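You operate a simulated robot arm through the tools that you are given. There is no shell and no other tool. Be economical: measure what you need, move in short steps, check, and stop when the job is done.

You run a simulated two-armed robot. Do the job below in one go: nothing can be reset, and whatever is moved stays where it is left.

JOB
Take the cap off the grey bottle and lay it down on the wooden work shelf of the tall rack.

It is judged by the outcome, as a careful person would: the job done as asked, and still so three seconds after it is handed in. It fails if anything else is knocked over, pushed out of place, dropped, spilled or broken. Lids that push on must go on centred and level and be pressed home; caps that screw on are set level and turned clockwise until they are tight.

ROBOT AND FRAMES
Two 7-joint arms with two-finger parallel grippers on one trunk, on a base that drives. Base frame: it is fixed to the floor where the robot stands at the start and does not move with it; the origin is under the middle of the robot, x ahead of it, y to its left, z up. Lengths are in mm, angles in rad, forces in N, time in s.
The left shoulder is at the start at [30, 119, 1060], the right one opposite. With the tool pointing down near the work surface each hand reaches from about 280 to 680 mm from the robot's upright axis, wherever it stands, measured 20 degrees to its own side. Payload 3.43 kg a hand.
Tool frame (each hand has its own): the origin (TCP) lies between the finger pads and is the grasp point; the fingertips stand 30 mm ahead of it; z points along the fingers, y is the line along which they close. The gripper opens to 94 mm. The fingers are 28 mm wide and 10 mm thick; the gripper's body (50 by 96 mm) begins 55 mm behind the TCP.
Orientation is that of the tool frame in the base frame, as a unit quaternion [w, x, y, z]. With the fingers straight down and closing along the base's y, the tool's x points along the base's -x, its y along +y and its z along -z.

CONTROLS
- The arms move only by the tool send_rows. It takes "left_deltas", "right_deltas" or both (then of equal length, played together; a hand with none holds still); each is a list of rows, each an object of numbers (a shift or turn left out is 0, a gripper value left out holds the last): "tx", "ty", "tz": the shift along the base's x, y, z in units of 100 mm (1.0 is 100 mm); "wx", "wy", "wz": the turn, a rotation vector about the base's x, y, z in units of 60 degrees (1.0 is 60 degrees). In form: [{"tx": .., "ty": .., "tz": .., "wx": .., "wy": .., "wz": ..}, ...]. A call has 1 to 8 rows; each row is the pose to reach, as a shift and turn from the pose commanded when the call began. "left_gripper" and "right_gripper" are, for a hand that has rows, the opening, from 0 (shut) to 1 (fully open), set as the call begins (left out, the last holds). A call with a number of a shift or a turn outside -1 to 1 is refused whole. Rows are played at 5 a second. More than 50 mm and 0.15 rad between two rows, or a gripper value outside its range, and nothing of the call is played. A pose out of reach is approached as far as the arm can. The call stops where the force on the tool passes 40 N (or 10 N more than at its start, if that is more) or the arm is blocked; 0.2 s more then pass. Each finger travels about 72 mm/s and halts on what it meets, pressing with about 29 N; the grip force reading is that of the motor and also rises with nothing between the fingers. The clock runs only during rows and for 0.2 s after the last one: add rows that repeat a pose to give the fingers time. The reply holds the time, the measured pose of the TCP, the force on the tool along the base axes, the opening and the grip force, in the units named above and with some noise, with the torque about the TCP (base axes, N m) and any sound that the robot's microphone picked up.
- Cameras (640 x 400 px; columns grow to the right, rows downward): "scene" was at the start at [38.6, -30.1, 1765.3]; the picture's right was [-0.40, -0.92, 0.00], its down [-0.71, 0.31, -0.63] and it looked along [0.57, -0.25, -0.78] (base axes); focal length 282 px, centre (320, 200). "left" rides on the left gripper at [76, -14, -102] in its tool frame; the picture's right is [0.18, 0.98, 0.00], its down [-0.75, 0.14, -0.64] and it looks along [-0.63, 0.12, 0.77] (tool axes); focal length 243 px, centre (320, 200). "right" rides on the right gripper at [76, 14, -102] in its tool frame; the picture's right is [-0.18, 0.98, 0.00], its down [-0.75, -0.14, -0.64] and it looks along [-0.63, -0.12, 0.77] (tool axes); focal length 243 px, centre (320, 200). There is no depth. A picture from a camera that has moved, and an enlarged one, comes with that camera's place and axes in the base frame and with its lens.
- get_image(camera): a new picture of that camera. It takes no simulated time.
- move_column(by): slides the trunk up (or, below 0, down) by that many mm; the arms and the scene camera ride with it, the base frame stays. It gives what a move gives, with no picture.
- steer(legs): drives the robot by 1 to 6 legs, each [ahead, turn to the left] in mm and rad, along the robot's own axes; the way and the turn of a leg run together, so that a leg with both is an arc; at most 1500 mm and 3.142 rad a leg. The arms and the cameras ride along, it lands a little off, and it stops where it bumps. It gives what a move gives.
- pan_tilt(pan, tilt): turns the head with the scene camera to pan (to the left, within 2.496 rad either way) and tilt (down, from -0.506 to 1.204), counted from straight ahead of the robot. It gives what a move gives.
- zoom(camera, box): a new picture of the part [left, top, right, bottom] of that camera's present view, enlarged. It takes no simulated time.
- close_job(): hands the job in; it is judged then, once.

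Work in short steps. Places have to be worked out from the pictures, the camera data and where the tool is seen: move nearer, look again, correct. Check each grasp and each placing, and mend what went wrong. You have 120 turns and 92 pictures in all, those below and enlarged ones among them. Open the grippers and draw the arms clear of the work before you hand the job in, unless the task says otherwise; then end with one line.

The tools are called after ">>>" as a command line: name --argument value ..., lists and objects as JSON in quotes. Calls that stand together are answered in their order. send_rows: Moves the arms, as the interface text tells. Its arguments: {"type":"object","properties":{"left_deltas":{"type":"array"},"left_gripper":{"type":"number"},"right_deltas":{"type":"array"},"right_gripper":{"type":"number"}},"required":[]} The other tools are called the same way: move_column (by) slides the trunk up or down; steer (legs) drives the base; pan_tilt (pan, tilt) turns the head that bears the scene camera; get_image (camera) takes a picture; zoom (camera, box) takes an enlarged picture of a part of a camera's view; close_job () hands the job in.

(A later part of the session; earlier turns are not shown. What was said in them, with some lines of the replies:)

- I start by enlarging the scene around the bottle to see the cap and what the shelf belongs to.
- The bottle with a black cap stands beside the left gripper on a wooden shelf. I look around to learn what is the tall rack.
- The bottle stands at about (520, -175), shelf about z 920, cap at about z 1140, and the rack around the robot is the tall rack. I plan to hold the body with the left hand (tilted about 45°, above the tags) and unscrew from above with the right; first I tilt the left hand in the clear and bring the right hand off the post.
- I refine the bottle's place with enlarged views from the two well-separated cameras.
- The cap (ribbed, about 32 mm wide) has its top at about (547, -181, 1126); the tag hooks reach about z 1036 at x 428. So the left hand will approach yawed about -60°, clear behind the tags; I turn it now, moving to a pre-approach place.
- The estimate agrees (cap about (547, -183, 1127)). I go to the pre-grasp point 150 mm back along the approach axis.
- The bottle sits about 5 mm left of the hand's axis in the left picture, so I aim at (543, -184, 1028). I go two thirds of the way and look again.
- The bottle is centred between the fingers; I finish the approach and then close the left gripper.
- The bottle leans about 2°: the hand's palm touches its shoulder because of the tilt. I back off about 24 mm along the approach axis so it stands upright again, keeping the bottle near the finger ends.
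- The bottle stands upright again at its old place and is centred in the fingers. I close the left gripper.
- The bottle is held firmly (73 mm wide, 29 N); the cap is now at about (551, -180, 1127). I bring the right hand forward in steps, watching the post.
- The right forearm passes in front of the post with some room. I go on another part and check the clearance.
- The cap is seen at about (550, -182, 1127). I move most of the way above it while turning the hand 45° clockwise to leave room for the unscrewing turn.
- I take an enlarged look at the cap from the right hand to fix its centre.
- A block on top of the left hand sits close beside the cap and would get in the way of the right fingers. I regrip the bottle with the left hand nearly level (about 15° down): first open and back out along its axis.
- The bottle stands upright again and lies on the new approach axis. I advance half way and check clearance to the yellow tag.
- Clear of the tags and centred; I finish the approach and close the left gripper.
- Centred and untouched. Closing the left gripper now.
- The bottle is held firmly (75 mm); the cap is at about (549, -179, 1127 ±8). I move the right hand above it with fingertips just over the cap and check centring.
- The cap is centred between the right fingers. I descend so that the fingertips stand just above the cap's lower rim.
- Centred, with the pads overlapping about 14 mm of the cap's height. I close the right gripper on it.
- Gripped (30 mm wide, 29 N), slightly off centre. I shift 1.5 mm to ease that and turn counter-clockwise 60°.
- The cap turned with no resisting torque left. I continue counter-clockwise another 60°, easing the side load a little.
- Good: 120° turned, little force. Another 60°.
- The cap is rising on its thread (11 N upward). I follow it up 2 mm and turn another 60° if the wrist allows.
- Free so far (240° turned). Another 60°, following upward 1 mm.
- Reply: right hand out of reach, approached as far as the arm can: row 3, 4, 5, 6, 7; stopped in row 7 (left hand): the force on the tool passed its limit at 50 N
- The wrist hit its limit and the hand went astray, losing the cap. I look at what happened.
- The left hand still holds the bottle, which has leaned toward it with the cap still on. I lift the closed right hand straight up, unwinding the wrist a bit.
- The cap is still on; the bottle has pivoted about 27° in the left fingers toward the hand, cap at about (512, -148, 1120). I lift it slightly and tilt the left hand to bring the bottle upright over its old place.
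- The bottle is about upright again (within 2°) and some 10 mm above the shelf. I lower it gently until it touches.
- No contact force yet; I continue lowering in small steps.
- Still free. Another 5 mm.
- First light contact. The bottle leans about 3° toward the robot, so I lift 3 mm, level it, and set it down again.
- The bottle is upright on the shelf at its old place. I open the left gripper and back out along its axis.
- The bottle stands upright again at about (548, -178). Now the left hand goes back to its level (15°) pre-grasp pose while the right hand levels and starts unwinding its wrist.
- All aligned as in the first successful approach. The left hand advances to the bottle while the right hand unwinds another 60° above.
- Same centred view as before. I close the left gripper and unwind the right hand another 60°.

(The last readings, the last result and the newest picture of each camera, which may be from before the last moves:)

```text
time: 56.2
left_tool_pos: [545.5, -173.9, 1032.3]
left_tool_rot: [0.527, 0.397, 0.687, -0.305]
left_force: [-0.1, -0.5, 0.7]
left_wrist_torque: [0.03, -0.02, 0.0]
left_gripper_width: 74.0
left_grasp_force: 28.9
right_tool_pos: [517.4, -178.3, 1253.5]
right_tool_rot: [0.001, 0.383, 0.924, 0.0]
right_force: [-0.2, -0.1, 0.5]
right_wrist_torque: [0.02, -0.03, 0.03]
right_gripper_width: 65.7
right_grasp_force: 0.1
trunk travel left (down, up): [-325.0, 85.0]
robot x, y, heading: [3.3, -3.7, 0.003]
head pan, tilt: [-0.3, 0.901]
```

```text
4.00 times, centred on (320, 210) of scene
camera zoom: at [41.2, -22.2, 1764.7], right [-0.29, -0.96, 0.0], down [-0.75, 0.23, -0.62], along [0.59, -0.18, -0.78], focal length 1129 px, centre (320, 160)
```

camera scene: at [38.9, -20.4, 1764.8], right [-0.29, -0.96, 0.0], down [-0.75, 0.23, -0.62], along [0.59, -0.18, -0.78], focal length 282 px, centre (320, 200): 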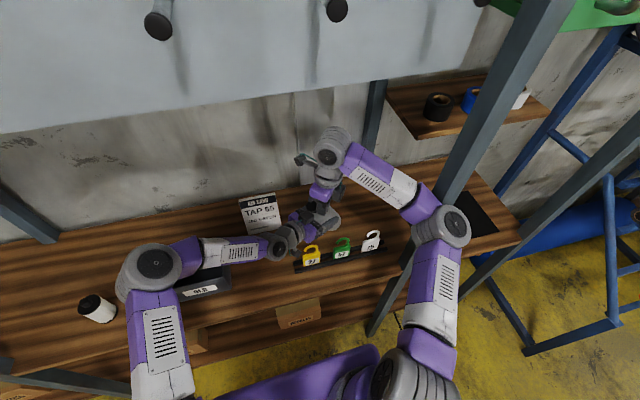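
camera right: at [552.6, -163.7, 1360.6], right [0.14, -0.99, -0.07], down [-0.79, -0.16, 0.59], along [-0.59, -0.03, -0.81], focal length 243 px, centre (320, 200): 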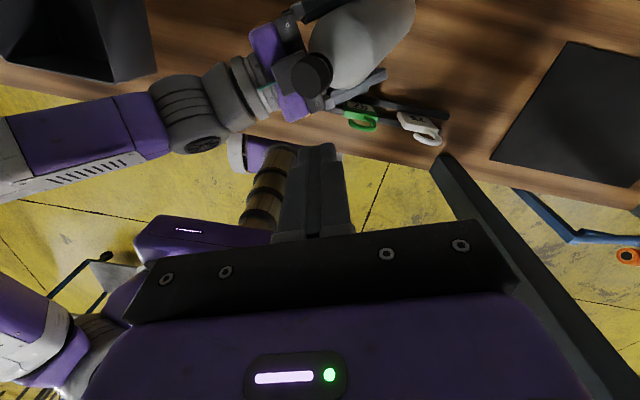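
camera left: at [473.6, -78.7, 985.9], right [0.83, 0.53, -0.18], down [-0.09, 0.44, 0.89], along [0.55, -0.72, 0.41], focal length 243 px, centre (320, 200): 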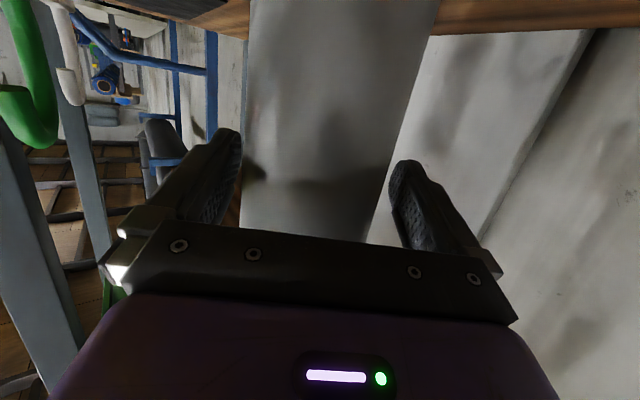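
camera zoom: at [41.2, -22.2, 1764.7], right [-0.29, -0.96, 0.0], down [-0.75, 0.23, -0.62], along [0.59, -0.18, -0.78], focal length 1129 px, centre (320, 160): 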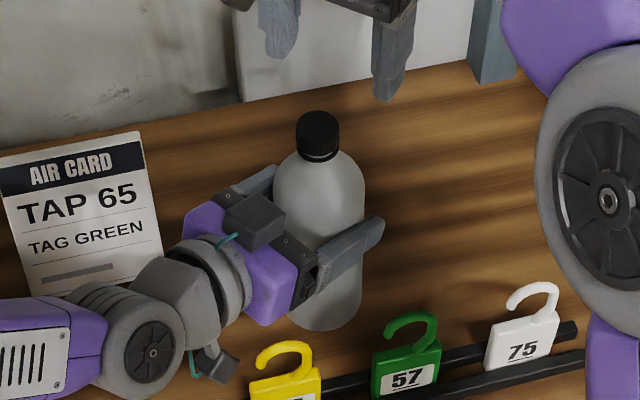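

The left grip holds again (74 mm). The cap is at about (549.5, -177); I bring the right hand over it and down to just above.

>>> send_rows --right_deltas '[{"tx": 0.15, "ty": 0.01}, {"tx": 0.32, "ty": 0.018, "tz": -0.1}, {"tx": 0.32, "ty": 0.018, "tz": -0.35}, {"tx": 0.32, "ty": 0.018, "tz": -0.6}, {"tx": 0.32, "ty": 0.018, "tz": -0.8}, {"tx": 0.32, "ty": 0.018, "tz": -0.95}, {"tx": 0.32, "ty": 0.018, "tz": -0.95}]'

>>> zoom --camera "right" --box '[200, 90, 440, 240]'

```text
time: 57.8
left_tool_pos: [545.9, -174.6, 1032.3]
left_tool_rot: [0.528, 0.396, 0.687, -0.304]
left_force: [-0.2, 0.1, 0.3]
left_wrist_torque: [-0.01, -0.03, -0.01]
left_gripper_width: 73.8
left_grasp_force: 29.3
right_tool_pos: [550.5, -177.1, 1158.3]
right_tool_rot: [0.002, 0.382, 0.924, -0.001]
right_force: [-0.7, -0.9, -1.4]
right_wrist_torque: [-0.01, 0.01, 0.0]
right_gripper_width: 65.9
right_grasp_force: 0.2
trunk travel left (down, up): [-325.0, 85.0]
robot x, y, heading: [3.8, 4.3, 0.002]
head pan, tilt: [-0.3, 0.901]
```

```text
2.67 times, centred on (320, 165) of right
camera zoom: at [506.4, -113.1, 1260.5], right [0.82, 0.57, 0.0], down [0.43, -0.63, 0.64], along [0.36, -0.53, -0.77], focal length 647 px, centre (320, 293)
```

zoom: 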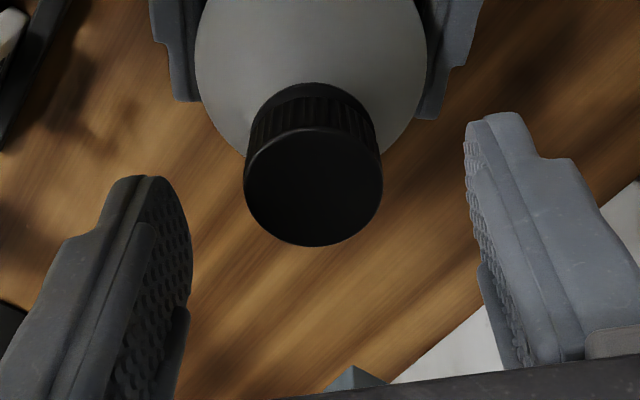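

The cap is 1.6 mm off laterally; I correct this, descend, and close.

>>> send_rows --right_deltas '[{"tx": -0.011, "ty": -0.01, "tz": -0.05}, {"tx": -0.011, "ty": -0.01, "tz": -0.1}, {"tx": -0.011, "ty": -0.01, "tz": -0.14}, {"tx": -0.011, "ty": -0.01, "tz": -0.14}]'

>>> send_rows --right_deltas '[{}, {}, {}, {}, {}]' --right_gripper 0

>>> zoom --camera "scene" --box '[270, 160, 370, 222]'

```text
time: 58.8
left_tool_pos: [546.3, -174.9, 1032.7]
left_tool_rot: [0.528, 0.396, 0.687, -0.304]
left_force: [0.3, 0.4, -1.4]
left_wrist_torque: [-0.02, -0.01, 0.01]
left_gripper_width: 73.7
left_grasp_force: 29.1
right_tool_pos: [549.7, -176.5, 1143.5]
right_tool_rot: [0.001, 0.383, 0.924, 0.0]
right_force: [0.3, -0.7, 0.1]
right_wrist_torque: [-0.03, -0.01, 0.0]
right_gripper_width: 65.6
right_grasp_force: 0.1
trunk travel left (down, up): [-325.0, 85.0]
robot x, y, heading: [-1.2, 1.5, 0.002]
head pan, tilt: [-0.3, 0.901]
```

```text
time: 60.0
left_tool_pos: [547.1, -173.4, 1031.2]
left_tool_rot: [0.527, 0.397, 0.687, -0.304]
left_force: [0.1, -0.9, -0.1]
left_wrist_torque: [0.06, -0.07, 0.04]
left_gripper_width: 73.9
left_grasp_force: 29.1
right_tool_pos: [549.4, -176.9, 1144.2]
right_tool_rot: [0.0, 0.382, 0.924, -0.001]
right_force: [-0.3, -0.1, 0.1]
right_wrist_torque: [-0.04, 0.03, 0.01]
right_gripper_width: 29.5
right_grasp_force: 29.0
trunk travel left (down, up): [-325.0, 85.0]
robot x, y, heading: [0.3, 0.1, -0.002]
head pan, tilt: [-0.3, 0.901]
```

```text
6.40 times, centred on (320, 191) of scene
camera zoom: at [41.2, -22.2, 1764.7], right [-0.29, -0.96, 0.0], down [-0.75, 0.23, -0.62], along [0.59, -0.18, -0.78], focal length 1806 px, centre (320, 258)
```

zoom: 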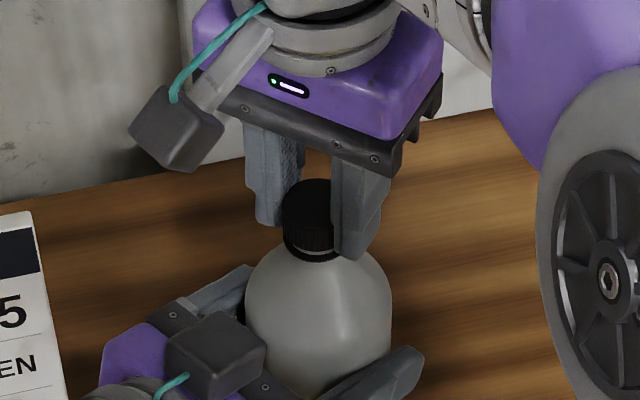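

Perfectly centred grip, and a gap now shows under the cap. I turn another 60° counter-clockwise, following up 1 mm.

>>> send_rows --right_deltas '[{"tz": 0.001, "wz": 0.125}, {"tz": 0.002, "wz": 0.25}, {"tz": 0.004, "wz": 0.375}, {"tz": 0.005, "wz": 0.5}, {"tz": 0.006, "wz": 0.625}, {"tz": 0.008, "wz": 0.75}, {"tz": 0.009, "wz": 0.875}, {"tz": 0.01, "wz": 1.0}]'

```text
time: 61.8
left_tool_pos: [546.1, -174.4, 1031.9]
left_tool_rot: [0.527, 0.397, 0.687, -0.304]
left_force: [-0.7, -2.7, 0.3]
left_wrist_torque: [0.24, -0.02, 0.02]
left_gripper_width: 73.7
left_grasp_force: 28.5
right_tool_pos: [549.7, -178.5, 1145.3]
right_tool_rot: [0.001, -0.132, 0.991, 0.0]
right_force: [0.0, 3.3, 0.2]
right_wrist_torque: [0.08, 0.02, -0.01]
right_gripper_width: 29.2
right_grasp_force: 29.3
trunk travel left (down, up): [-325.0, 85.0]
robot x, y, heading: [1.3, 1.7, 0.002]
head pan, tilt: [-0.3, 0.901]
```

Smooth. Two more 60° turns, staying well inside the wrist's range.

>>> send_rows --right_deltas '[{"tz": 0.001, "wz": 0.125}, {"tz": 0.002, "wz": 0.25}, {"tz": 0.004, "wz": 0.375}, {"tz": 0.005, "wz": 0.5}, {"tz": 0.006, "wz": 0.625}, {"tz": 0.008, "wz": 0.75}, {"tz": 0.009, "wz": 0.875}, {"tz": 0.01, "wz": 1.0}]'

>>> send_rows --right_deltas '[{"tz": 0.001, "wz": 0.125}, {"tz": 0.002, "wz": 0.25}, {"tz": 0.004, "wz": 0.375}, {"tz": 0.005, "wz": 0.5}, {"tz": 0.006, "wz": 0.625}, {"tz": 0.008, "wz": 0.75}, {"tz": 0.009, "wz": 0.875}, {"tz": 0.01, "wz": 1.0}]'

>>> zoom --camera "scene" --box '[270, 160, 370, 222]'

```text
time: 63.6
left_tool_pos: [546.2, -174.4, 1033.3]
left_tool_rot: [0.528, 0.396, 0.687, -0.304]
left_force: [1.9, -5.8, 0.0]
left_wrist_torque: [0.57, 0.13, 0.04]
left_gripper_width: 73.6
left_grasp_force: 29.0
right_tool_pos: [549.7, -178.5, 1146.8]
right_tool_rot: [0.0, -0.61, 0.792, 0.0]
right_force: [-1.4, 5.5, 0.2]
right_wrist_torque: [0.14, 0.01, -0.02]
right_gripper_width: 29.5
right_grasp_force: 29.3
trunk travel left (down, up): [-325.0, 85.0]
robot x, y, heading: [-0.4, -1.5, 0.002]
head pan, tilt: [-0.3, 0.901]
```

```text
time: 65.4
left_tool_pos: [547.0, -174.4, 1032.7]
left_tool_rot: [0.528, 0.396, 0.687, -0.304]
left_force: [4.8, -5.0, 0.0]
left_wrist_torque: [0.49, 0.37, 0.03]
left_gripper_width: 73.5
left_grasp_force: 29.2
right_tool_pos: [550.3, -177.1, 1146.5]
right_tool_rot: [0.0, 0.925, -0.381, -0.001]
right_force: [-4.1, 4.9, -0.6]
right_wrist_torque: [0.11, 0.09, -0.05]
right_gripper_width: 29.2
right_grasp_force: 29.3
trunk travel left (down, up): [-325.0, 85.0]
robot x, y, heading: [4.6, -0.5, 0.003]
head pan, tilt: [-0.3, 0.901]
```

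```text
6.40 times, centred on (320, 191) of scene
camera zoom: at [41.2, -22.1, 1764.7], right [-0.29, -0.96, 0.0], down [-0.75, 0.23, -0.62], along [0.59, -0.18, -0.78], focal length 1806 px, centre (320, 258)
```

zoom: 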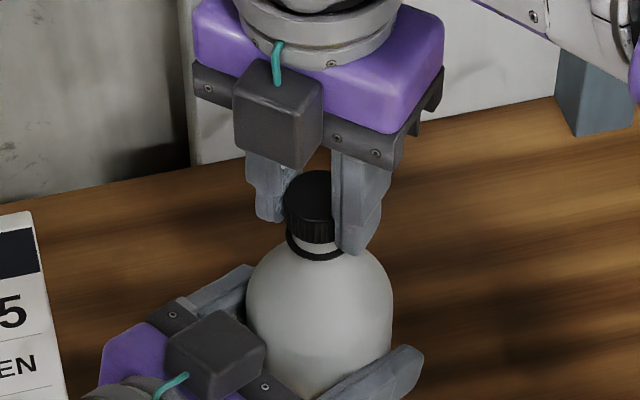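

The cap has clearly risen above its ring (about 420° turned in all). I test with a gentle 3 mm lift.

>>> send_rows --right_deltas '[{"tx": -0.008, "ty": 0.008, "tz": 0.01}, {"tx": -0.008, "ty": 0.008, "tz": 0.02}, {"tx": -0.008, "ty": 0.008, "tz": 0.03}, {"tx": -0.008, "ty": 0.008, "tz": 0.03}]'

```text
time: 66.4
left_tool_pos: [545.1, -173.8, 1031.6]
left_tool_rot: [0.527, 0.397, 0.687, -0.304]
left_force: [0.7, 1.3, 1.5]
left_wrist_torque: [0.06, -0.04, 0.01]
left_gripper_width: 73.5
left_grasp_force: 28.9
right_tool_pos: [548.7, -176.2, 1150.0]
right_tool_rot: [0.0, 0.924, -0.382, 0.0]
right_force: [-0.8, -0.1, -0.4]
right_wrist_torque: [0.01, 0.0, 0.04]
right_gripper_width: 29.5
right_grasp_force: 28.8
trunk travel left (down, up): [-325.0, 85.0]
robot x, y, heading: [-0.1, 2.2, 0.001]
head pan, tilt: [-0.3, 0.901]
```

No resistance: the cap is free. I lift it straight up.

>>> send_rows --right_deltas '[{"tz": 0.05}, {"tz": 0.1}, {"tz": 0.2}, {"tz": 0.35}, {"tz": 0.5}, {"tz": 0.5}]'

>>> zoom --camera "scene" --box '[240, 130, 400, 230]'

```text
time: 67.8
left_tool_pos: [546.9, -175.8, 1032.4]
left_tool_rot: [0.527, 0.398, 0.687, -0.305]
left_force: [0.2, 0.7, 0.7]
left_wrist_torque: [0.01, 0.02, 0.03]
left_gripper_width: 73.6
left_grasp_force: 29.3
right_tool_pos: [549.1, -177.6, 1200.6]
right_tool_rot: [0.0, 0.925, -0.381, 0.0]
right_force: [-0.4, 0.8, -0.4]
right_wrist_torque: [0.02, 0.0, 0.0]
right_gripper_width: 29.4
right_grasp_force: 29.4
trunk travel left (down, up): [-325.0, 85.0]
robot x, y, heading: [1.1, 0.7, 0.008]
head pan, tilt: [-0.3, 0.901]
```

```text
4.00 times, centred on (320, 180) of scene
camera zoom: at [41.0, -22.0, 1764.7], right [-0.29, -0.96, 0.0], down [-0.75, 0.23, -0.62], along [0.59, -0.18, -0.78], focal length 1129 px, centre (320, 280)
```

zoom: 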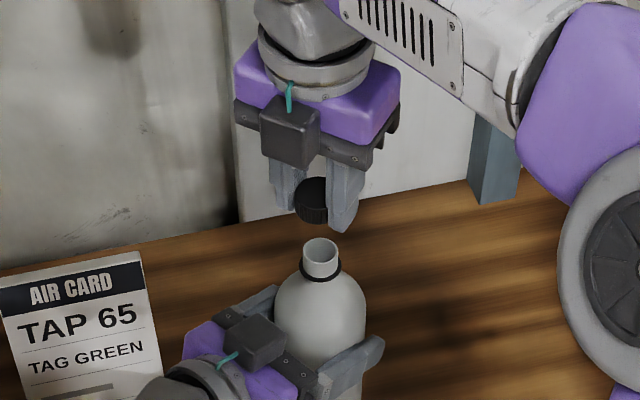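

The cap is off. I now release the bottle with the left hand and back it out along its approach path, so there is free room left of the bottle for the cap.

>>> send_rows --left_deltas '[{}, {}, {"tx": -0.06, "ty": 0.105, "tz": 0.028}, {"tx": -0.14, "ty": 0.25, "tz": 0.068}, {"tx": -0.24, "ty": 0.42, "tz": 0.115}, {"tx": -0.33, "ty": 0.58, "tz": 0.16}, {"tx": -0.42, "ty": 0.74, "tz": 0.21}, {"tx": -0.42, "ty": 0.74, "tz": 0.21}]' --left_gripper 1

>>> zoom --camera "scene" --box '[200, 140, 400, 265]'

```text
time: 69.6
left_tool_pos: [504.6, -99.3, 1053.3]
left_tool_rot: [0.527, 0.396, 0.688, -0.304]
left_force: [0.4, 0.0, -0.8]
left_wrist_torque: [-0.02, 0.02, 0.02]
left_gripper_width: 93.9
left_grasp_force: 0.0
right_tool_pos: [549.7, -176.7, 1200.5]
right_tool_rot: [0.0, 0.924, -0.382, -0.001]
right_force: [-0.2, -0.2, 0.5]
right_wrist_torque: [0.01, -0.02, 0.05]
right_gripper_width: 29.6
right_grasp_force: 29.3
trunk travel left (down, up): [-325.0, 85.0]
robot x, y, heading: [-1.8, -2.3, 0.001]
head pan, tilt: [-0.3, 0.901]
```

```text
3.20 times, centred on (300, 202) of scene
camera zoom: at [41.4, -22.6, 1764.7], right [-0.29, -0.96, 0.0], down [-0.75, 0.23, -0.62], along [0.59, -0.18, -0.78], focal length 903 px, centre (384, 192)
```

zoom: 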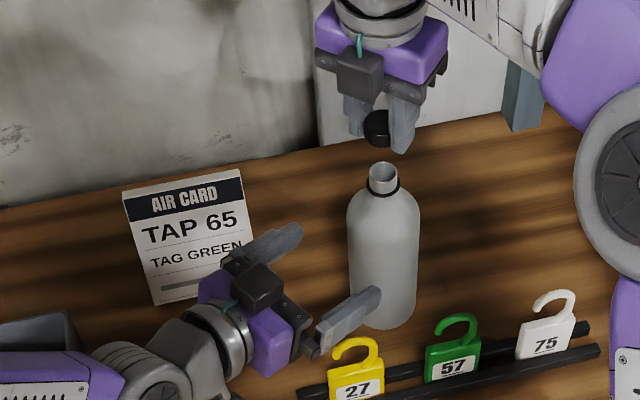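

The bottle stands free and upright. I withdraw the left hand up and to the left, away from the work.

>>> send_rows --left_deltas '[{"tx": -0.05, "ty": 0.12, "tz": 0.15}, {"tx": -0.12, "ty": 0.27, "tz": 0.35}, {"tx": -0.2, "ty": 0.45, "tz": 0.55}, {"tx": -0.3, "ty": 0.63, "tz": 0.75}, {"tx": -0.45, "ty": 0.8, "tz": 0.9}, {"tx": -0.6, "ty": 0.98, "tz": 1.0}, {"tx": -0.6, "ty": 0.98, "tz": 1.0}]'

>>> send_rows --left_deltas '[{"tx": -0.15, "ty": 0.15, "tz": 0.05}, {"tx": -0.3, "ty": 0.3, "tz": 0.1}, {"tx": -0.45, "ty": 0.45, "tz": 0.15}, {"tx": -0.6, "ty": 0.6, "tz": 0.2}, {"tx": -0.6, "ty": 0.6, "tz": 0.2}]' --right_deltas '[{"ty": 0.15}, {"tx": -0.04, "ty": 0.3}, {"tx": -0.1, "ty": 0.5}, {"tx": -0.2, "ty": 0.8}, {"tx": -0.2, "ty": 0.8}]'

>>> get_image --camera "scene"

>>> get_image --camera "right"

```text
time: 71.2
left_tool_pos: [443.8, -0.7, 1154.8]
left_tool_rot: [0.527, 0.397, 0.687, -0.304]
left_force: [0.0, 0.2, -0.4]
left_wrist_torque: [-0.02, -0.01, 0.01]
left_gripper_width: 94.2
left_grasp_force: 0.1
right_tool_pos: [549.4, -176.3, 1200.5]
right_tool_rot: [0.0, 0.924, -0.383, 0.0]
right_force: [1.2, 0.1, -0.2]
right_wrist_torque: [0.0, 0.0, 0.03]
right_gripper_width: 29.3
right_grasp_force: 28.6
trunk travel left (down, up): [-325.0, 85.0]
robot x, y, heading: [-2.4, -2.9, 0.002]
head pan, tilt: [-0.3, 0.901]
```

```text
time: 72.4
left_tool_pos: [383.3, 58.8, 1172.9]
left_tool_rot: [0.527, 0.396, 0.688, -0.304]
left_force: [-0.1, -0.2, 0.7]
left_wrist_torque: [0.02, 0.01, 0.0]
left_gripper_width: 94.1
left_grasp_force: 0.1
right_tool_pos: [528.8, -98.5, 1201.1]
right_tool_rot: [0.0, 0.924, -0.383, -0.001]
right_force: [0.5, -0.2, 0.1]
right_wrist_torque: [0.04, 0.02, -0.02]
right_gripper_width: 29.9
right_grasp_force: 28.5
trunk travel left (down, up): [-325.0, 85.0]
robot x, y, heading: [-2.7, 2.2, 0.006]
head pan, tilt: [-0.3, 0.901]
```

```text
20 pictures are left
camera scene: at [41.9, -23.1, 1764.7], right [-0.29, -0.96, 0.0], down [-0.75, 0.23, -0.62], along [0.59, -0.18, -0.78], focal length 282 px, centre (320, 200)
```

scene: 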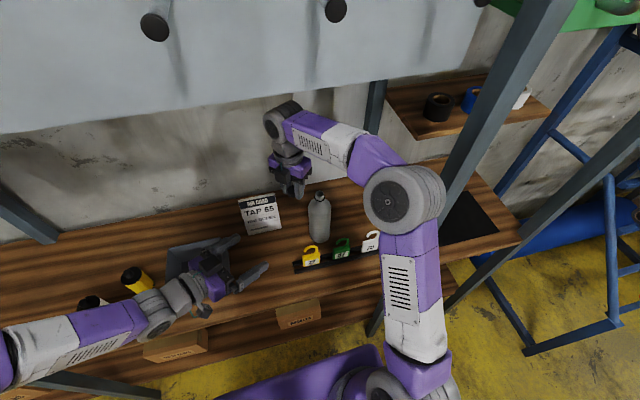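

```text
19 pictures are left
camera right: at [573.1, -162.0, 1303.4], right [-0.82, -0.57, 0.0], down [-0.43, 0.63, 0.64], along [-0.36, 0.53, -0.77], focal length 243 px, centre (320, 200)
```

right: 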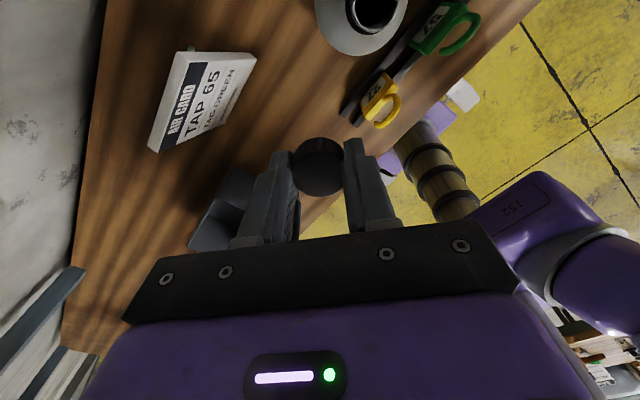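

The right camera would come down onto the bottle with this yaw, so I unwind the hand by 180° up here, moving to (505, -70), and shift the left hand further off.

>>> send_rows --left_deltas '[{"tx": -0.1, "ty": 0.1}, {"tx": -0.2, "ty": 0.2}, {"tx": -0.3, "ty": 0.3}, {"tx": -0.4, "ty": 0.4}, {"tx": -0.5, "ty": 0.5}, {"tx": -0.6, "ty": 0.6}, {"tx": -0.7, "ty": 0.7}, {"tx": -0.7, "ty": 0.7}]' --right_deltas '[{"wz": -0.125}, {"wz": -0.25}, {"wz": -0.375}, {"wz": -0.5}, {"wz": -0.625}, {"wz": -0.75}, {"wz": -0.875}, {"wz": -1.0}]'

>>> send_rows --right_deltas '[{"wz": -0.125}, {"wz": -0.25}, {"wz": -0.375}, {"wz": -0.5}, {"wz": -0.625}, {"wz": -0.75}, {"wz": -0.875}, {"wz": -1.0}]'

>>> send_rows --right_deltas '[{"wz": -0.125, "tx": -0.03, "ty": 0.03}, {"wz": -0.25, "tx": -0.06, "ty": 0.07}, {"wz": -0.375, "tx": -0.09, "ty": 0.1}, {"wz": -0.5, "tx": -0.12, "ty": 0.14}, {"wz": -0.625, "tx": -0.15, "ty": 0.18}, {"wz": -0.75, "tx": -0.18, "ty": 0.22}, {"wz": -0.875, "tx": -0.21, "ty": 0.25}, {"wz": -1.0, "tx": -0.24, "ty": 0.29}]'

>>> get_image --camera "right"

>>> get_image --camera "scene"

```text
time: 74.2
left_tool_pos: [332.0, 140.0, 1176.3]
left_tool_rot: [0.527, 0.397, 0.687, -0.304]
left_force: [0.3, -0.4, 0.3]
left_wrist_torque: [-0.02, -0.03, -0.02]
left_gripper_width: 94.0
left_grasp_force: 0.1
left hand out of reach, approached as far as the arm can: row 3, 4, 5, 6, 7, 8
right_tool_pos: [528.2, -96.6, 1199.6]
right_tool_rot: [0.0, -0.608, 0.794, 0.0]
right_force: [0.4, 0.6, -0.4]
right_wrist_torque: [-0.05, 0.02, 0.01]
right_gripper_width: 29.4
right_grasp_force: 29.4
trunk travel left (down, up): [-325.0, 85.0]
robot x, y, heading: [-2.2, 5.6, 0.005]
head pan, tilt: [-0.3, 0.901]
```

```text
time: 76.0
left_tool_pos: [332.7, 140.1, 1176.7]
left_tool_rot: [0.526, 0.398, 0.687, -0.305]
left_force: [-0.3, 0.1, 0.0]
left_wrist_torque: [0.02, -0.01, -0.04]
left_gripper_width: 94.3
left_grasp_force: 0.0
right_tool_pos: [529.7, -96.0, 1199.0]
right_tool_rot: [0.001, -0.13, 0.992, 0.0]
right_force: [-0.2, -0.6, -0.1]
right_wrist_torque: [-0.03, -0.01, 0.01]
right_gripper_width: 29.4
right_grasp_force: 28.9
trunk travel left (down, up): [-325.0, 85.0]
robot x, y, heading: [0.4, -0.3, 0.004]
head pan, tilt: [-0.3, 0.901]
```

```text
time: 77.8
left_tool_pos: [331.9, 139.5, 1177.5]
left_tool_rot: [0.527, 0.397, 0.687, -0.305]
left_force: [0.5, -0.7, 0.0]
left_wrist_torque: [0.01, -0.01, 0.0]
left_gripper_width: 94.0
left_grasp_force: 0.0
right_tool_pos: [504.5, -68.6, 1200.6]
right_tool_rot: [0.001, 0.383, 0.924, 0.0]
right_force: [0.3, -0.2, 0.5]
right_wrist_torque: [0.0, 0.0, 0.01]
right_gripper_width: 29.4
right_grasp_force: 29.3
trunk travel left (down, up): [-325.0, 85.0]
robot x, y, heading: [-1.7, 1.7, 0.004]
head pan, tilt: [-0.3, 0.901]
```

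```text
18 pictures are left
camera right: at [460.7, -4.4, 1302.3], right [0.83, 0.56, 0.0], down [0.43, -0.63, 0.64], along [0.36, -0.53, -0.77], focal length 243 px, centre (320, 200)
```

right: 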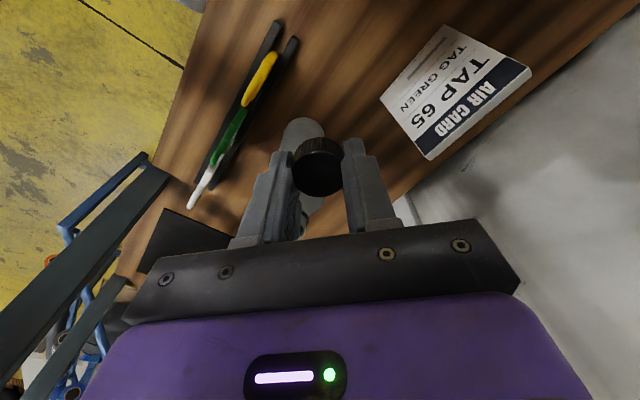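

```text
17 pictures are left
camera scene: at [41.0, -21.9, 1764.7], right [-0.29, -0.96, 0.0], down [-0.75, 0.23, -0.62], along [0.59, -0.18, -0.78], focal length 282 px, centre (320, 200)
```

scene: 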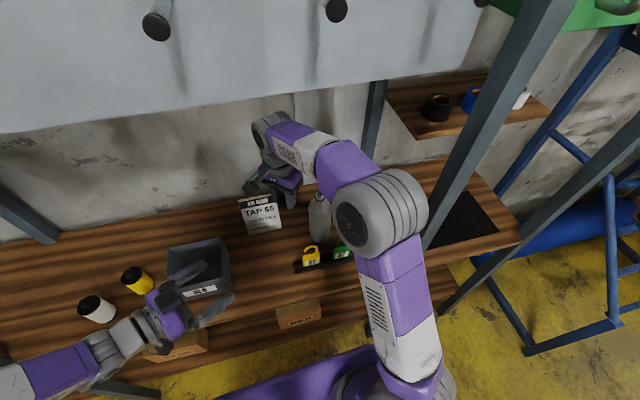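

Clear below at (505, -69). I descend toward the shelf, first 100 mm.

>>> send_rows --right_deltas '[{"tz": -0.15}, {"tz": -0.35}, {"tz": -0.55}, {"tz": -0.75}, {"tz": -1.0}, {"tz": -1.0}]'

>>> get_image --camera "right"

>>> get_image --camera "scene"

```text
time: 79.2
left_tool_pos: [331.4, 140.7, 1175.9]
left_tool_rot: [0.527, 0.397, 0.687, -0.304]
left_force: [-0.1, -0.1, -0.4]
left_wrist_torque: [-0.03, 0.02, -0.04]
left_gripper_width: 93.8
left_grasp_force: 0.2
right_tool_pos: [504.7, -66.6, 1099.2]
right_tool_rot: [0.001, 0.383, 0.924, 0.0]
right_force: [0.4, -0.2, 0.5]
right_wrist_torque: [-0.05, 0.02, 0.01]
right_gripper_width: 29.4
right_grasp_force: 29.2
trunk travel left (down, up): [-325.0, 85.0]
robot x, y, heading: [1.7, 1.3, 0.002]
head pan, tilt: [-0.3, 0.901]
```

```text
16 pictures are left
camera right: at [460.4, -3.3, 1201.3], right [0.82, 0.57, 0.0], down [0.43, -0.63, 0.64], along [0.36, -0.53, -0.77], focal length 243 px, centre (320, 200)
```

right: 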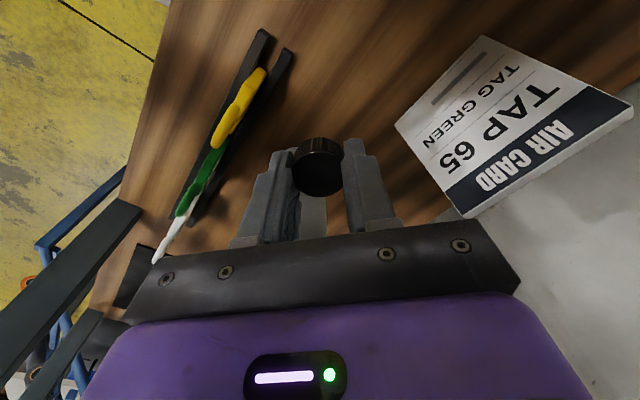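

```text
15 pictures are left
camera scene: at [40.7, -22.2, 1764.7], right [-0.29, -0.96, 0.0], down [-0.75, 0.23, -0.62], along [0.59, -0.18, -0.78], focal length 282 px, centre (320, 200)
```

scene: 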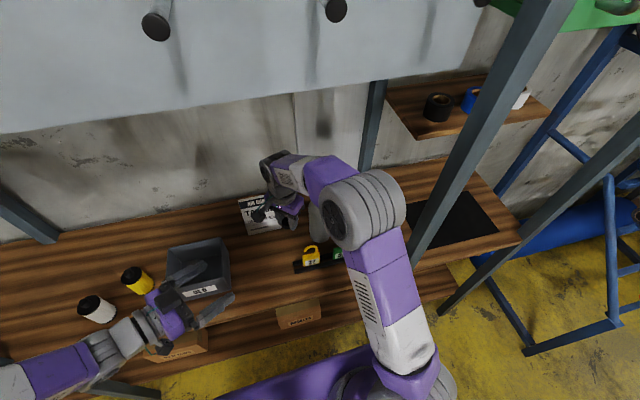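

Clear on all sides. I descend another 100 mm.

>>> send_rows --right_deltas '[{"tz": -0.2}, {"tz": -0.45}, {"tz": -0.7}, {"tz": -0.9}, {"tz": -1.0}, {"tz": -1.0}]'

>>> get_image --camera "right"

>>> zoom --camera "scene" --box '[220, 150, 420, 275]'

```text
time: 80.6
left_tool_pos: [332.1, 139.5, 1176.2]
left_tool_rot: [0.527, 0.396, 0.687, -0.304]
left_force: [-0.2, 0.1, -0.4]
left_wrist_torque: [0.01, 0.0, 0.01]
left_gripper_width: 94.0
left_grasp_force: 0.1
right_tool_pos: [505.8, -67.6, 1000.6]
right_tool_rot: [0.0, 0.383, 0.924, -0.001]
right_force: [0.3, 0.1, -0.1]
right_wrist_torque: [0.03, 0.01, 0.0]
right_gripper_width: 29.5
right_grasp_force: 29.2
trunk travel left (down, up): [-325.0, 85.0]
robot x, y, heading: [-1.7, -3.0, 0.005]
head pan, tilt: [-0.3, 0.901]
```

```text
14 pictures are left
camera right: at [460.0, -4.4, 1102.7], right [0.82, 0.57, 0.0], down [0.43, -0.63, 0.64], along [0.36, -0.53, -0.77], focal length 243 px, centre (320, 200)
```

right: 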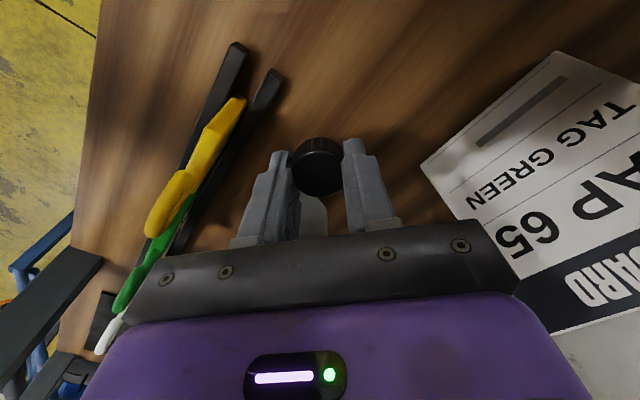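

```text
3.20 times, centred on (320, 212) of scene
camera zoom: at [41.0, -22.2, 1764.7], right [-0.29, -0.96, 0.0], down [-0.75, 0.23, -0.62], along [0.59, -0.18, -0.78], focal length 903 px, centre (320, 160)
```

zoom: 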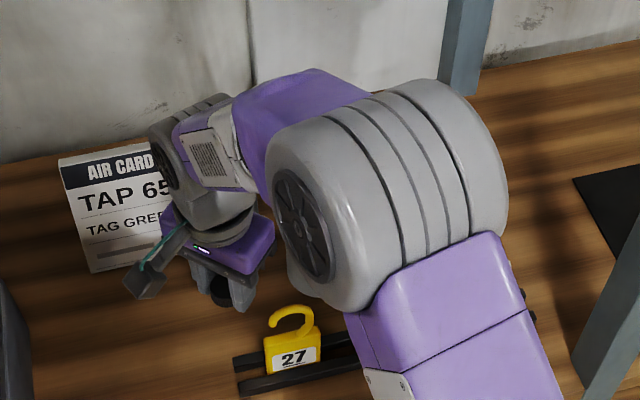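

Cap is about 45 mm above the wood, free on all sides. I descend most of the rest and then feel for contact.

>>> send_rows --right_deltas '[{"tz": -0.15}, {"tz": -0.28}, {"tz": -0.36}, {"tz": -0.4}, {"tz": -0.4}]'

>>> send_rows --right_deltas '[{"tz": -0.02}, {"tz": -0.035}, {"tz": -0.05}, {"tz": -0.05}]'

```text
time: 81.8
left_tool_pos: [332.4, 140.3, 1176.6]
left_tool_rot: [0.526, 0.398, 0.687, -0.304]
left_force: [-1.2, 0.1, 0.1]
left_wrist_torque: [0.03, 0.01, -0.03]
left_gripper_width: 93.7
left_grasp_force: 0.2
right_tool_pos: [503.5, -68.3, 959.9]
right_tool_rot: [0.001, 0.383, 0.924, 0.0]
right_force: [0.4, 1.0, -0.4]
right_wrist_torque: [0.03, -0.02, 0.02]
right_gripper_width: 29.3
right_grasp_force: 29.4
trunk travel left (down, up): [-325.0, 85.0]
robot x, y, heading: [-2.1, 0.4, 0.006]
head pan, tilt: [-0.3, 0.901]
```

```text
time: 82.8
left_tool_pos: [331.6, 139.5, 1176.4]
left_tool_rot: [0.527, 0.397, 0.687, -0.305]
left_force: [-0.1, 0.2, 0.4]
left_wrist_torque: [-0.01, -0.01, 0.01]
left_gripper_width: 94.0
left_grasp_force: 0.1
right_tool_pos: [504.2, -67.3, 955.8]
right_tool_rot: [0.0, 0.382, 0.924, -0.001]
right_force: [-0.1, 0.1, -0.5]
right_wrist_torque: [-0.02, 0.0, 0.01]
right_gripper_width: 29.2
right_grasp_force: 29.1
trunk travel left (down, up): [-325.0, 85.0]
robot x, y, heading: [1.1, 0.6, 0.006]
head pan, tilt: [-0.3, 0.901]
```

No contact yet; I continue in small steps.

>>> send_rows --right_deltas '[{"tz": -0.01}, {"tz": -0.02}, {"tz": -0.03}, {"tz": -0.03}]'

>>> zoom --camera "right" --box '[240, 100, 400, 200]'

```text
time: 83.8
left_tool_pos: [331.7, 140.1, 1175.7]
left_tool_rot: [0.527, 0.397, 0.687, -0.305]
left_force: [-0.2, 0.5, -0.3]
left_wrist_torque: [0.0, 0.0, 0.0]
left_gripper_width: 94.2
left_grasp_force: 0.0
right_tool_pos: [504.6, -67.4, 951.5]
right_tool_rot: [0.001, 0.381, 0.924, 0.0]
right_force: [0.6, 0.1, -0.4]
right_wrist_torque: [-0.01, 0.06, 0.02]
right_gripper_width: 29.5
right_grasp_force: 28.8
trunk travel left (down, up): [-325.0, 85.0]
robot x, y, heading: [-1.2, -0.8, 0.004]
head pan, tilt: [-0.3, 0.901]
```

```text
4.00 times, centred on (320, 150) of right
camera zoom: at [460.4, -4.2, 1054.5], right [0.82, 0.57, 0.0], down [0.43, -0.63, 0.64], along [0.36, -0.53, -0.77], focal length 970 px, centre (320, 400)
```

zoom: 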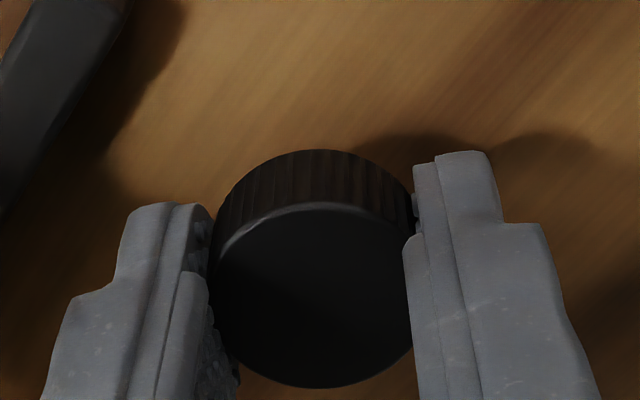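

Very near the wood, no force yet. Another few millimetres.

>>> send_rows --right_deltas '[{"tz": -0.01}, {"tz": -0.02}, {"tz": -0.03}, {"tz": -0.03}]'

```text
time: 84.8
left_tool_pos: [331.6, 139.9, 1175.0]
left_tool_rot: [0.527, 0.397, 0.687, -0.305]
left_force: [-1.1, -0.2, -0.7]
left_wrist_torque: [0.0, -0.03, 0.03]
left_gripper_width: 94.0
left_grasp_force: 0.0
right_tool_pos: [506.6, -68.3, 949.7]
right_tool_rot: [0.001, 0.383, 0.924, 0.0]
right_force: [-0.7, -0.6, 0.1]
right_wrist_torque: [-0.03, 0.01, 0.02]
right_gripper_width: 29.7
right_grasp_force: 28.9
trunk travel left (down, up): [-325.0, 85.0]
robot x, y, heading: [-0.9, 0.0, 0.003]
head pan, tilt: [-0.3, 0.901]
```

>>> send_rows --right_deltas '[{"tz": -0.01}, {"tz": -0.02}, {"tz": -0.03}, {"tz": -0.03}]'

```text
time: 85.8
left_tool_pos: [331.8, 140.7, 1176.6]
left_tool_rot: [0.527, 0.398, 0.687, -0.305]
left_force: [0.5, 0.3, -0.5]
left_wrist_torque: [0.03, 0.0, 0.03]
left_gripper_width: 93.9
left_grasp_force: 0.0
right_tool_pos: [505.2, -67.6, 947.6]
right_tool_rot: [0.001, 0.382, 0.924, 0.0]
right_force: [1.1, 0.0, -0.2]
right_wrist_torque: [-0.03, -0.01, -0.04]
right_gripper_width: 29.6
right_grasp_force: 28.9
trunk travel left (down, up): [-325.0, 85.0]
robot x, y, heading: [0.1, 1.6, 0.001]
head pan, tilt: [-0.3, 0.901]
```

Still no force on the tool (shelf is a little lower than estimated). I keep lowering in 1 mm rows.

>>> send_rows --right_deltas '[{"tz": -0.01}, {"tz": -0.02}, {"tz": -0.03}, {"tz": -0.03}]'

>>> zoom --camera "right" --box '[240, 100, 400, 200]'

```text
time: 86.8
left_tool_pos: [330.9, 140.6, 1175.6]
left_tool_rot: [0.527, 0.397, 0.687, -0.305]
left_force: [0.3, 0.1, -0.3]
left_wrist_torque: [-0.03, 0.01, 0.0]
left_gripper_width: 94.1
left_grasp_force: 0.1
right_tool_pos: [504.6, -69.0, 943.2]
right_tool_rot: [0.0, 0.382, 0.924, 0.0]
right_force: [-0.3, -0.8, 0.8]
right_wrist_torque: [0.0, -0.01, 0.01]
right_gripper_width: 29.5
right_grasp_force: 29.4
trunk travel left (down, up): [-325.0, 85.0]
robot x, y, heading: [0.1, 2.5, 0.002]
head pan, tilt: [-0.3, 0.901]
```

```text
4.00 times, centred on (320, 150) of right
camera zoom: at [460.1, -4.3, 1045.8], right [0.82, 0.57, 0.0], down [0.43, -0.63, 0.64], along [0.36, -0.53, -0.77], focal length 970 px, centre (320, 400)
```

zoom: 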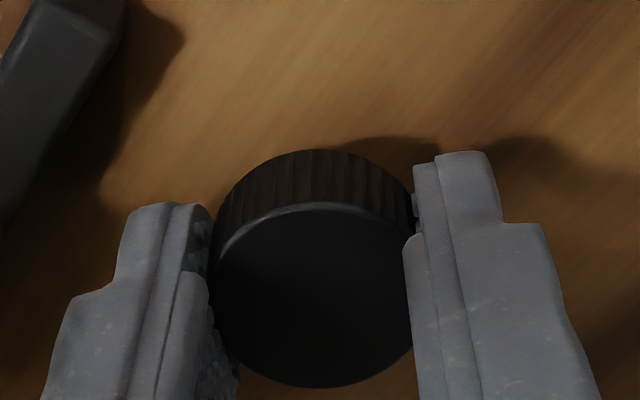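

The shadow still stands off the cap a bit, so I go on 6 mm.

>>> send_rows --right_deltas '[{"tz": -0.015}, {"tz": -0.03}, {"tz": -0.045}, {"tz": -0.06}, {"tz": -0.06}]'

```text
time: 88.0
left_tool_pos: [331.0, 140.4, 1176.5]
left_tool_rot: [0.527, 0.397, 0.687, -0.305]
left_force: [-0.3, -0.3, -0.5]
left_wrist_torque: [-0.03, 0.01, 0.01]
left_gripper_width: 94.0
left_grasp_force: 0.0
right_tool_pos: [505.9, -68.4, 937.3]
right_tool_rot: [0.001, 0.383, 0.924, 0.0]
right_force: [-0.8, 0.5, 0.1]
right_wrist_torque: [-0.02, -0.01, -0.01]
right_gripper_width: 29.6
right_grasp_force: 29.1
trunk travel left (down, up): [-325.0, 85.0]
robot x, y, heading: [-1.6, -0.8, -0.001]
head pan, tilt: [-0.3, 0.901]
```

>>> send_rows --right_deltas '[{"tz": -0.015}, {"tz": -0.03}, {"tz": -0.045}, {"tz": -0.06}, {"tz": -0.06}]'

>>> zoom --camera "right" --box '[240, 100, 400, 200]'

```text
time: 89.2
left_tool_pos: [331.3, 140.3, 1175.3]
left_tool_rot: [0.527, 0.398, 0.686, -0.305]
left_force: [0.4, -0.1, -1.0]
left_wrist_torque: [-0.03, -0.01, -0.02]
left_gripper_width: 94.0
left_grasp_force: 0.2
right_tool_pos: [504.9, -67.9, 931.5]
right_tool_rot: [0.001, 0.382, 0.924, 0.0]
right_force: [0.1, 0.0, -0.9]
right_wrist_torque: [0.02, 0.0, -0.02]
right_gripper_width: 29.6
right_grasp_force: 29.0
trunk travel left (down, up): [-325.0, 85.0]
robot x, y, heading: [1.7, 5.1, 0.0]
head pan, tilt: [-0.3, 0.901]
```

```text
4.00 times, centred on (320, 150) of right
camera zoom: at [459.8, -4.1, 1033.1], right [0.82, 0.57, 0.0], down [0.43, -0.63, 0.64], along [0.36, -0.53, -0.77], focal length 970 px, centre (320, 400)
```

zoom: 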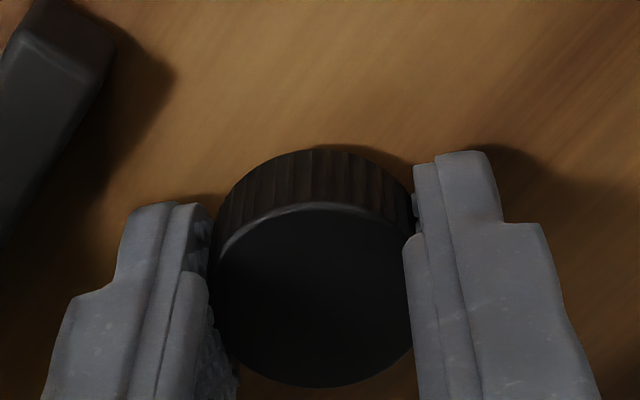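

The shadow closes in on the cap: a few millimetres left. I continue gently.

>>> send_rows --right_deltas '[{"tz": -0.01}, {"tz": -0.02}, {"tz": -0.03}, {"tz": -0.04}, {"tz": -0.04}]'

```text
time: 90.4
left_tool_pos: [328.7, 140.4, 1177.1]
left_tool_rot: [0.528, 0.397, 0.686, -0.305]
left_force: [0.3, 0.0, -0.4]
left_wrist_torque: [0.02, -0.02, 0.03]
left_gripper_width: 94.1
left_grasp_force: 0.1
right_tool_pos: [503.3, -66.6, 929.4]
right_tool_rot: [0.003, 0.382, 0.924, 0.002]
right_force: [-5.1, -1.8, 33.9]
right_wrist_torque: [-0.2, 0.98, 0.03]
right_gripper_width: 29.8
right_grasp_force: 29.2
trunk travel left (down, up): [-325.0, 85.0]
robot x, y, heading: [-0.2, 1.2, -0.001]
head pan, tilt: [-0.3, 0.901]
```

Contact with 34 N. I back up 2 mm to take the load off, then open partly.

>>> send_rows --right_deltas '[{"tz": 0.012}, {"tz": 0.022}, {"tz": 0.022}]'

>>> send_rows --right_deltas '[{}, {}, {}, {}]' --right_gripper 0.55

>>> zoom --camera "right" --box '[220, 90, 420, 215]'

```text
time: 91.2
left_tool_pos: [330.3, 140.3, 1176.5]
left_tool_rot: [0.528, 0.397, 0.687, -0.304]
left_force: [-0.3, 0.6, 0.7]
left_wrist_torque: [0.03, 0.01, -0.01]
left_gripper_width: 93.9
left_grasp_force: 0.1
right_tool_pos: [504.6, -67.9, 930.6]
right_tool_rot: [0.001, 0.382, 0.924, 0.001]
right_force: [-0.1, 1.2, 22.9]
right_wrist_torque: [-0.04, 0.51, -0.05]
right_gripper_width: 29.6
right_grasp_force: 29.2
trunk travel left (down, up): [-325.0, 85.0]
robot x, y, heading: [-2.2, -0.7, 0.003]
head pan, tilt: [-0.3, 0.901]
```

```text
time: 92.2
left_tool_pos: [331.6, 140.9, 1177.2]
left_tool_rot: [0.528, 0.396, 0.686, -0.305]
left_force: [-0.3, 1.4, -0.4]
left_wrist_torque: [0.02, 0.0, 0.0]
left_gripper_width: 93.8
left_grasp_force: 0.0
right_tool_pos: [505.4, -66.0, 930.8]
right_tool_rot: [0.001, 0.382, 0.924, 0.001]
right_force: [8.7, 10.6, 18.9]
right_wrist_torque: [0.17, 0.34, -0.22]
right_gripper_width: 44.4
right_grasp_force: 0.1
trunk travel left (down, up): [-325.0, 85.0]
robot x, y, heading: [2.4, -2.6, -0.001]
head pan, tilt: [-0.3, 0.901]
```

```text
3.20 times, centred on (320, 152) of right
camera zoom: at [460.7, -2.4, 1032.0], right [0.82, 0.57, 0.0], down [0.43, -0.63, 0.64], along [0.37, -0.53, -0.77], focal length 776 px, centre (320, 352)
```

zoom: 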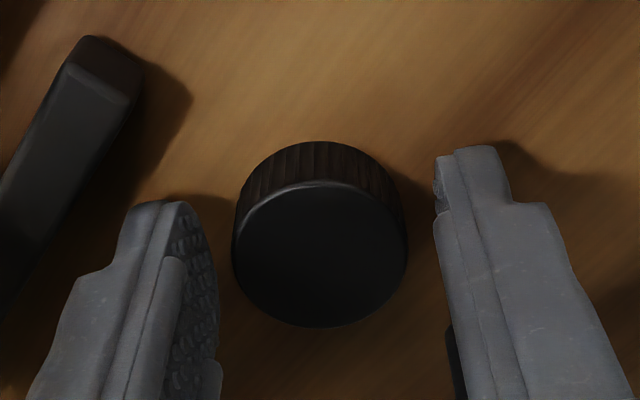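

The cap lies on the wood, clear of the pads; the fingertips still press the shelf. I raise the hand straight up.

>>> send_rows --right_deltas '[{"tz": 0.03}, {"tz": 0.08}, {"tz": 0.2}, {"tz": 0.4}, {"tz": 0.7}, {"tz": 1.0}, {"tz": 1.0}]'

>>> get_image --camera "right"

```text
time: 93.8
left_tool_pos: [331.5, 140.8, 1175.4]
left_tool_rot: [0.527, 0.397, 0.687, -0.305]
left_force: [-0.8, 0.0, -0.1]
left_wrist_torque: [0.03, -0.03, 0.02]
left_gripper_width: 93.9
left_grasp_force: 0.1
right_tool_pos: [503.8, -67.5, 1030.8]
right_tool_rot: [0.0, 0.381, 0.924, 0.0]
right_force: [0.6, 0.3, 0.8]
right_wrist_torque: [0.02, 0.04, -0.02]
right_gripper_width: 51.9
right_grasp_force: 0.1
trunk travel left (down, up): [-325.0, 85.0]
robot x, y, heading: [2.5, 0.6, 0.004]
head pan, tilt: [-0.3, 0.901]
```

```text
8 pictures are left
camera right: at [459.8, -3.3, 1132.2], right [0.82, 0.57, 0.0], down [0.43, -0.63, 0.64], along [0.36, -0.53, -0.77], focal length 243 px, centre (320, 200)
```

right: 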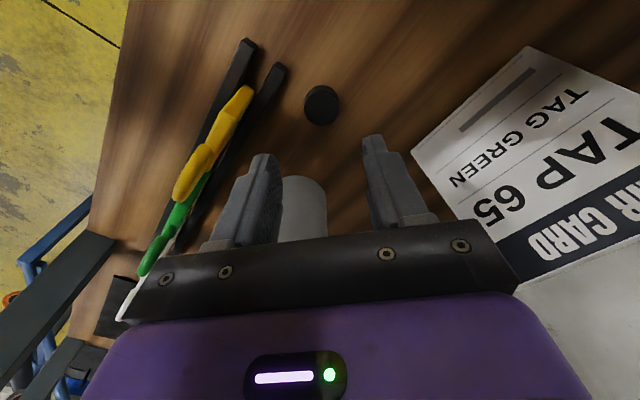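

The cap lies flat on the wooden shelf. I raise the right hand higher and withdraw it over the front, above tags and bottle.

>>> send_rows --right_deltas '[{"tz": 0.2}, {"tz": 0.4}, {"tz": 0.6}, {"tz": 0.8}, {"tz": 1.0}, {"tz": 1.0}]'

>>> send_rows --right_deltas '[{"tz": 0.2}, {"tz": 0.4}, {"tz": 0.6, "tx": -0.1}, {"tz": 0.8, "tx": -0.3}, {"tz": 0.9, "tx": -0.5}, {"tz": 1.0, "tx": -0.75}, {"tz": 1.0, "tx": -1.0}, {"tz": 1.0, "tx": -1.0}]'

>>> send_rows --right_deltas '[{"tx": -0.2, "ty": -0.1}, {"tx": -0.4, "ty": -0.2}, {"tx": -0.6, "ty": -0.3}, {"tx": -0.8, "ty": -0.4}, {"tx": -0.9, "ty": -0.5}, {"tx": -0.9, "ty": -0.6}, {"tx": -0.9, "ty": -0.6}]'

>>> get_image --camera "scene"

```text
time: 95.2
left_tool_pos: [332.0, 139.8, 1177.6]
left_tool_rot: [0.527, 0.397, 0.687, -0.305]
left_force: [0.3, 0.2, -0.1]
left_wrist_torque: [0.02, 0.01, -0.03]
left_gripper_width: 93.9
left_grasp_force: 0.0
right_tool_pos: [505.9, -69.0, 1130.7]
right_tool_rot: [0.001, 0.382, 0.924, 0.0]
right_force: [1.1, -0.5, -0.5]
right_wrist_torque: [0.03, 0.02, -0.01]
right_gripper_width: 51.6
right_grasp_force: 0.0
trunk travel left (down, up): [-325.0, 85.0]
robot x, y, heading: [-3.5, 1.8, 0.004]
head pan, tilt: [-0.3, 0.901]
```

```text
time: 97.0
left_tool_pos: [331.7, 139.1, 1176.5]
left_tool_rot: [0.527, 0.397, 0.687, -0.304]
left_force: [-0.2, 0.2, -0.3]
left_wrist_torque: [0.02, 0.02, -0.02]
left_gripper_width: 94.0
left_grasp_force: 0.1
right_tool_pos: [404.1, -68.6, 1229.2]
right_tool_rot: [0.0, 0.382, 0.924, 0.001]
right_force: [0.5, -0.1, -0.2]
right_wrist_torque: [0.02, 0.0, -0.01]
right_gripper_width: 51.9
right_grasp_force: 0.2
trunk travel left (down, up): [-325.0, 85.0]
robot x, y, heading: [-3.0, 4.7, 0.004]
head pan, tilt: [-0.3, 0.901]
```

```text
time: 98.6
left_tool_pos: [332.7, 140.8, 1176.7]
left_tool_rot: [0.526, 0.397, 0.687, -0.305]
left_force: [-0.5, 0.2, 0.4]
left_wrist_torque: [0.0, -0.02, -0.01]
left_gripper_width: 93.9
left_grasp_force: 0.0
right_tool_pos: [314.1, -128.2, 1230.8]
right_tool_rot: [0.001, 0.382, 0.924, -0.001]
right_force: [-0.1, 0.4, 0.1]
right_wrist_torque: [0.01, 0.01, 0.0]
right_gripper_width: 51.6
right_grasp_force: 0.0
trunk travel left (down, up): [-325.0, 85.0]
robot x, y, heading: [-1.7, 1.3, 0.001]
head pan, tilt: [-0.3, 0.901]
```

```text
7 pictures are left
camera scene: at [41.1, -21.9, 1764.7], right [-0.29, -0.96, 0.0], down [-0.75, 0.23, -0.62], along [0.59, -0.18, -0.78], focal length 282 px, centre (320, 200)
```

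scene: 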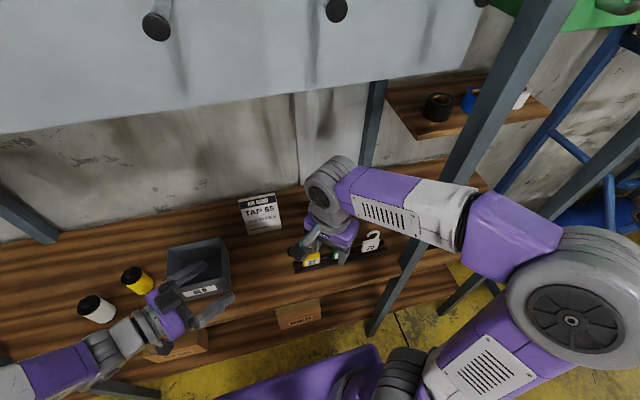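

The arms are drawn back; I move the right hand a bit further aside, open it, and check the final scene.

>>> send_rows --right_deltas '[{"tx": -0.15, "ty": -0.15, "tz": 0.1}, {"tx": -0.3, "ty": -0.3, "tz": 0.2}, {"tx": -0.45, "ty": -0.5, "tz": 0.3}, {"tx": -0.6, "ty": -0.7, "tz": 0.4}, {"tx": -0.7, "ty": -0.9, "tz": 0.5}, {"tx": -0.7, "ty": -0.9, "tz": 0.5}]' --right_gripper 1

>>> zoom --camera "scene" --box '[140, 150, 420, 325]'

```text
time: 100.0
left_tool_pos: [332.0, 141.8, 1175.5]
left_tool_rot: [0.527, 0.396, 0.687, -0.304]
left_force: [-1.0, 0.6, 0.6]
left_wrist_torque: [0.02, 0.01, 0.01]
left_gripper_width: 94.0
left_grasp_force: 0.0
right_tool_pos: [245.1, -217.3, 1281.9]
right_tool_rot: [0.0, 0.381, 0.924, -0.001]
right_force: [-0.2, 0.7, 0.3]
right_wrist_torque: [0.01, 0.0, 0.05]
right_gripper_width: 93.8
right_grasp_force: 0.1
trunk travel left (down, up): [-325.0, 85.0]
robot x, y, heading: [1.1, -2.6, 0.003]
head pan, tilt: [-0.3, 0.901]
```

```text
2.29 times, centred on (280, 238) of scene
camera zoom: at [41.5, -21.8, 1764.7], right [-0.29, -0.96, 0.0], down [-0.75, 0.23, -0.62], along [0.59, -0.18, -0.78], focal length 645 px, centre (411, 114)
```

zoom: 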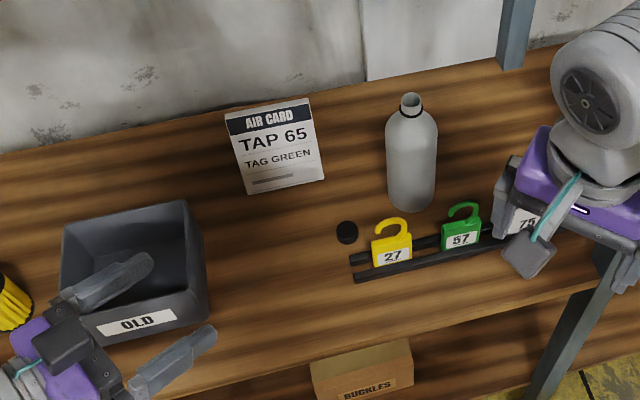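

The bottle stands open and upright where it was. The cap lies flat on the wooden shelf, everything else is in place, and the grippers are open and clear, so I hand the job in.

>>> close_job

```text
The job is handed in.
```

The cap is unscrewed from the grey bottle and lies flat on the wooden work shelf; the bottle stands upright, open, within a few millimetres of where it started. On the way the right wrist hit its turning limit and pulled the held bottle over by about 27°. I stood it upright again before finishing, and nothing else was touched.
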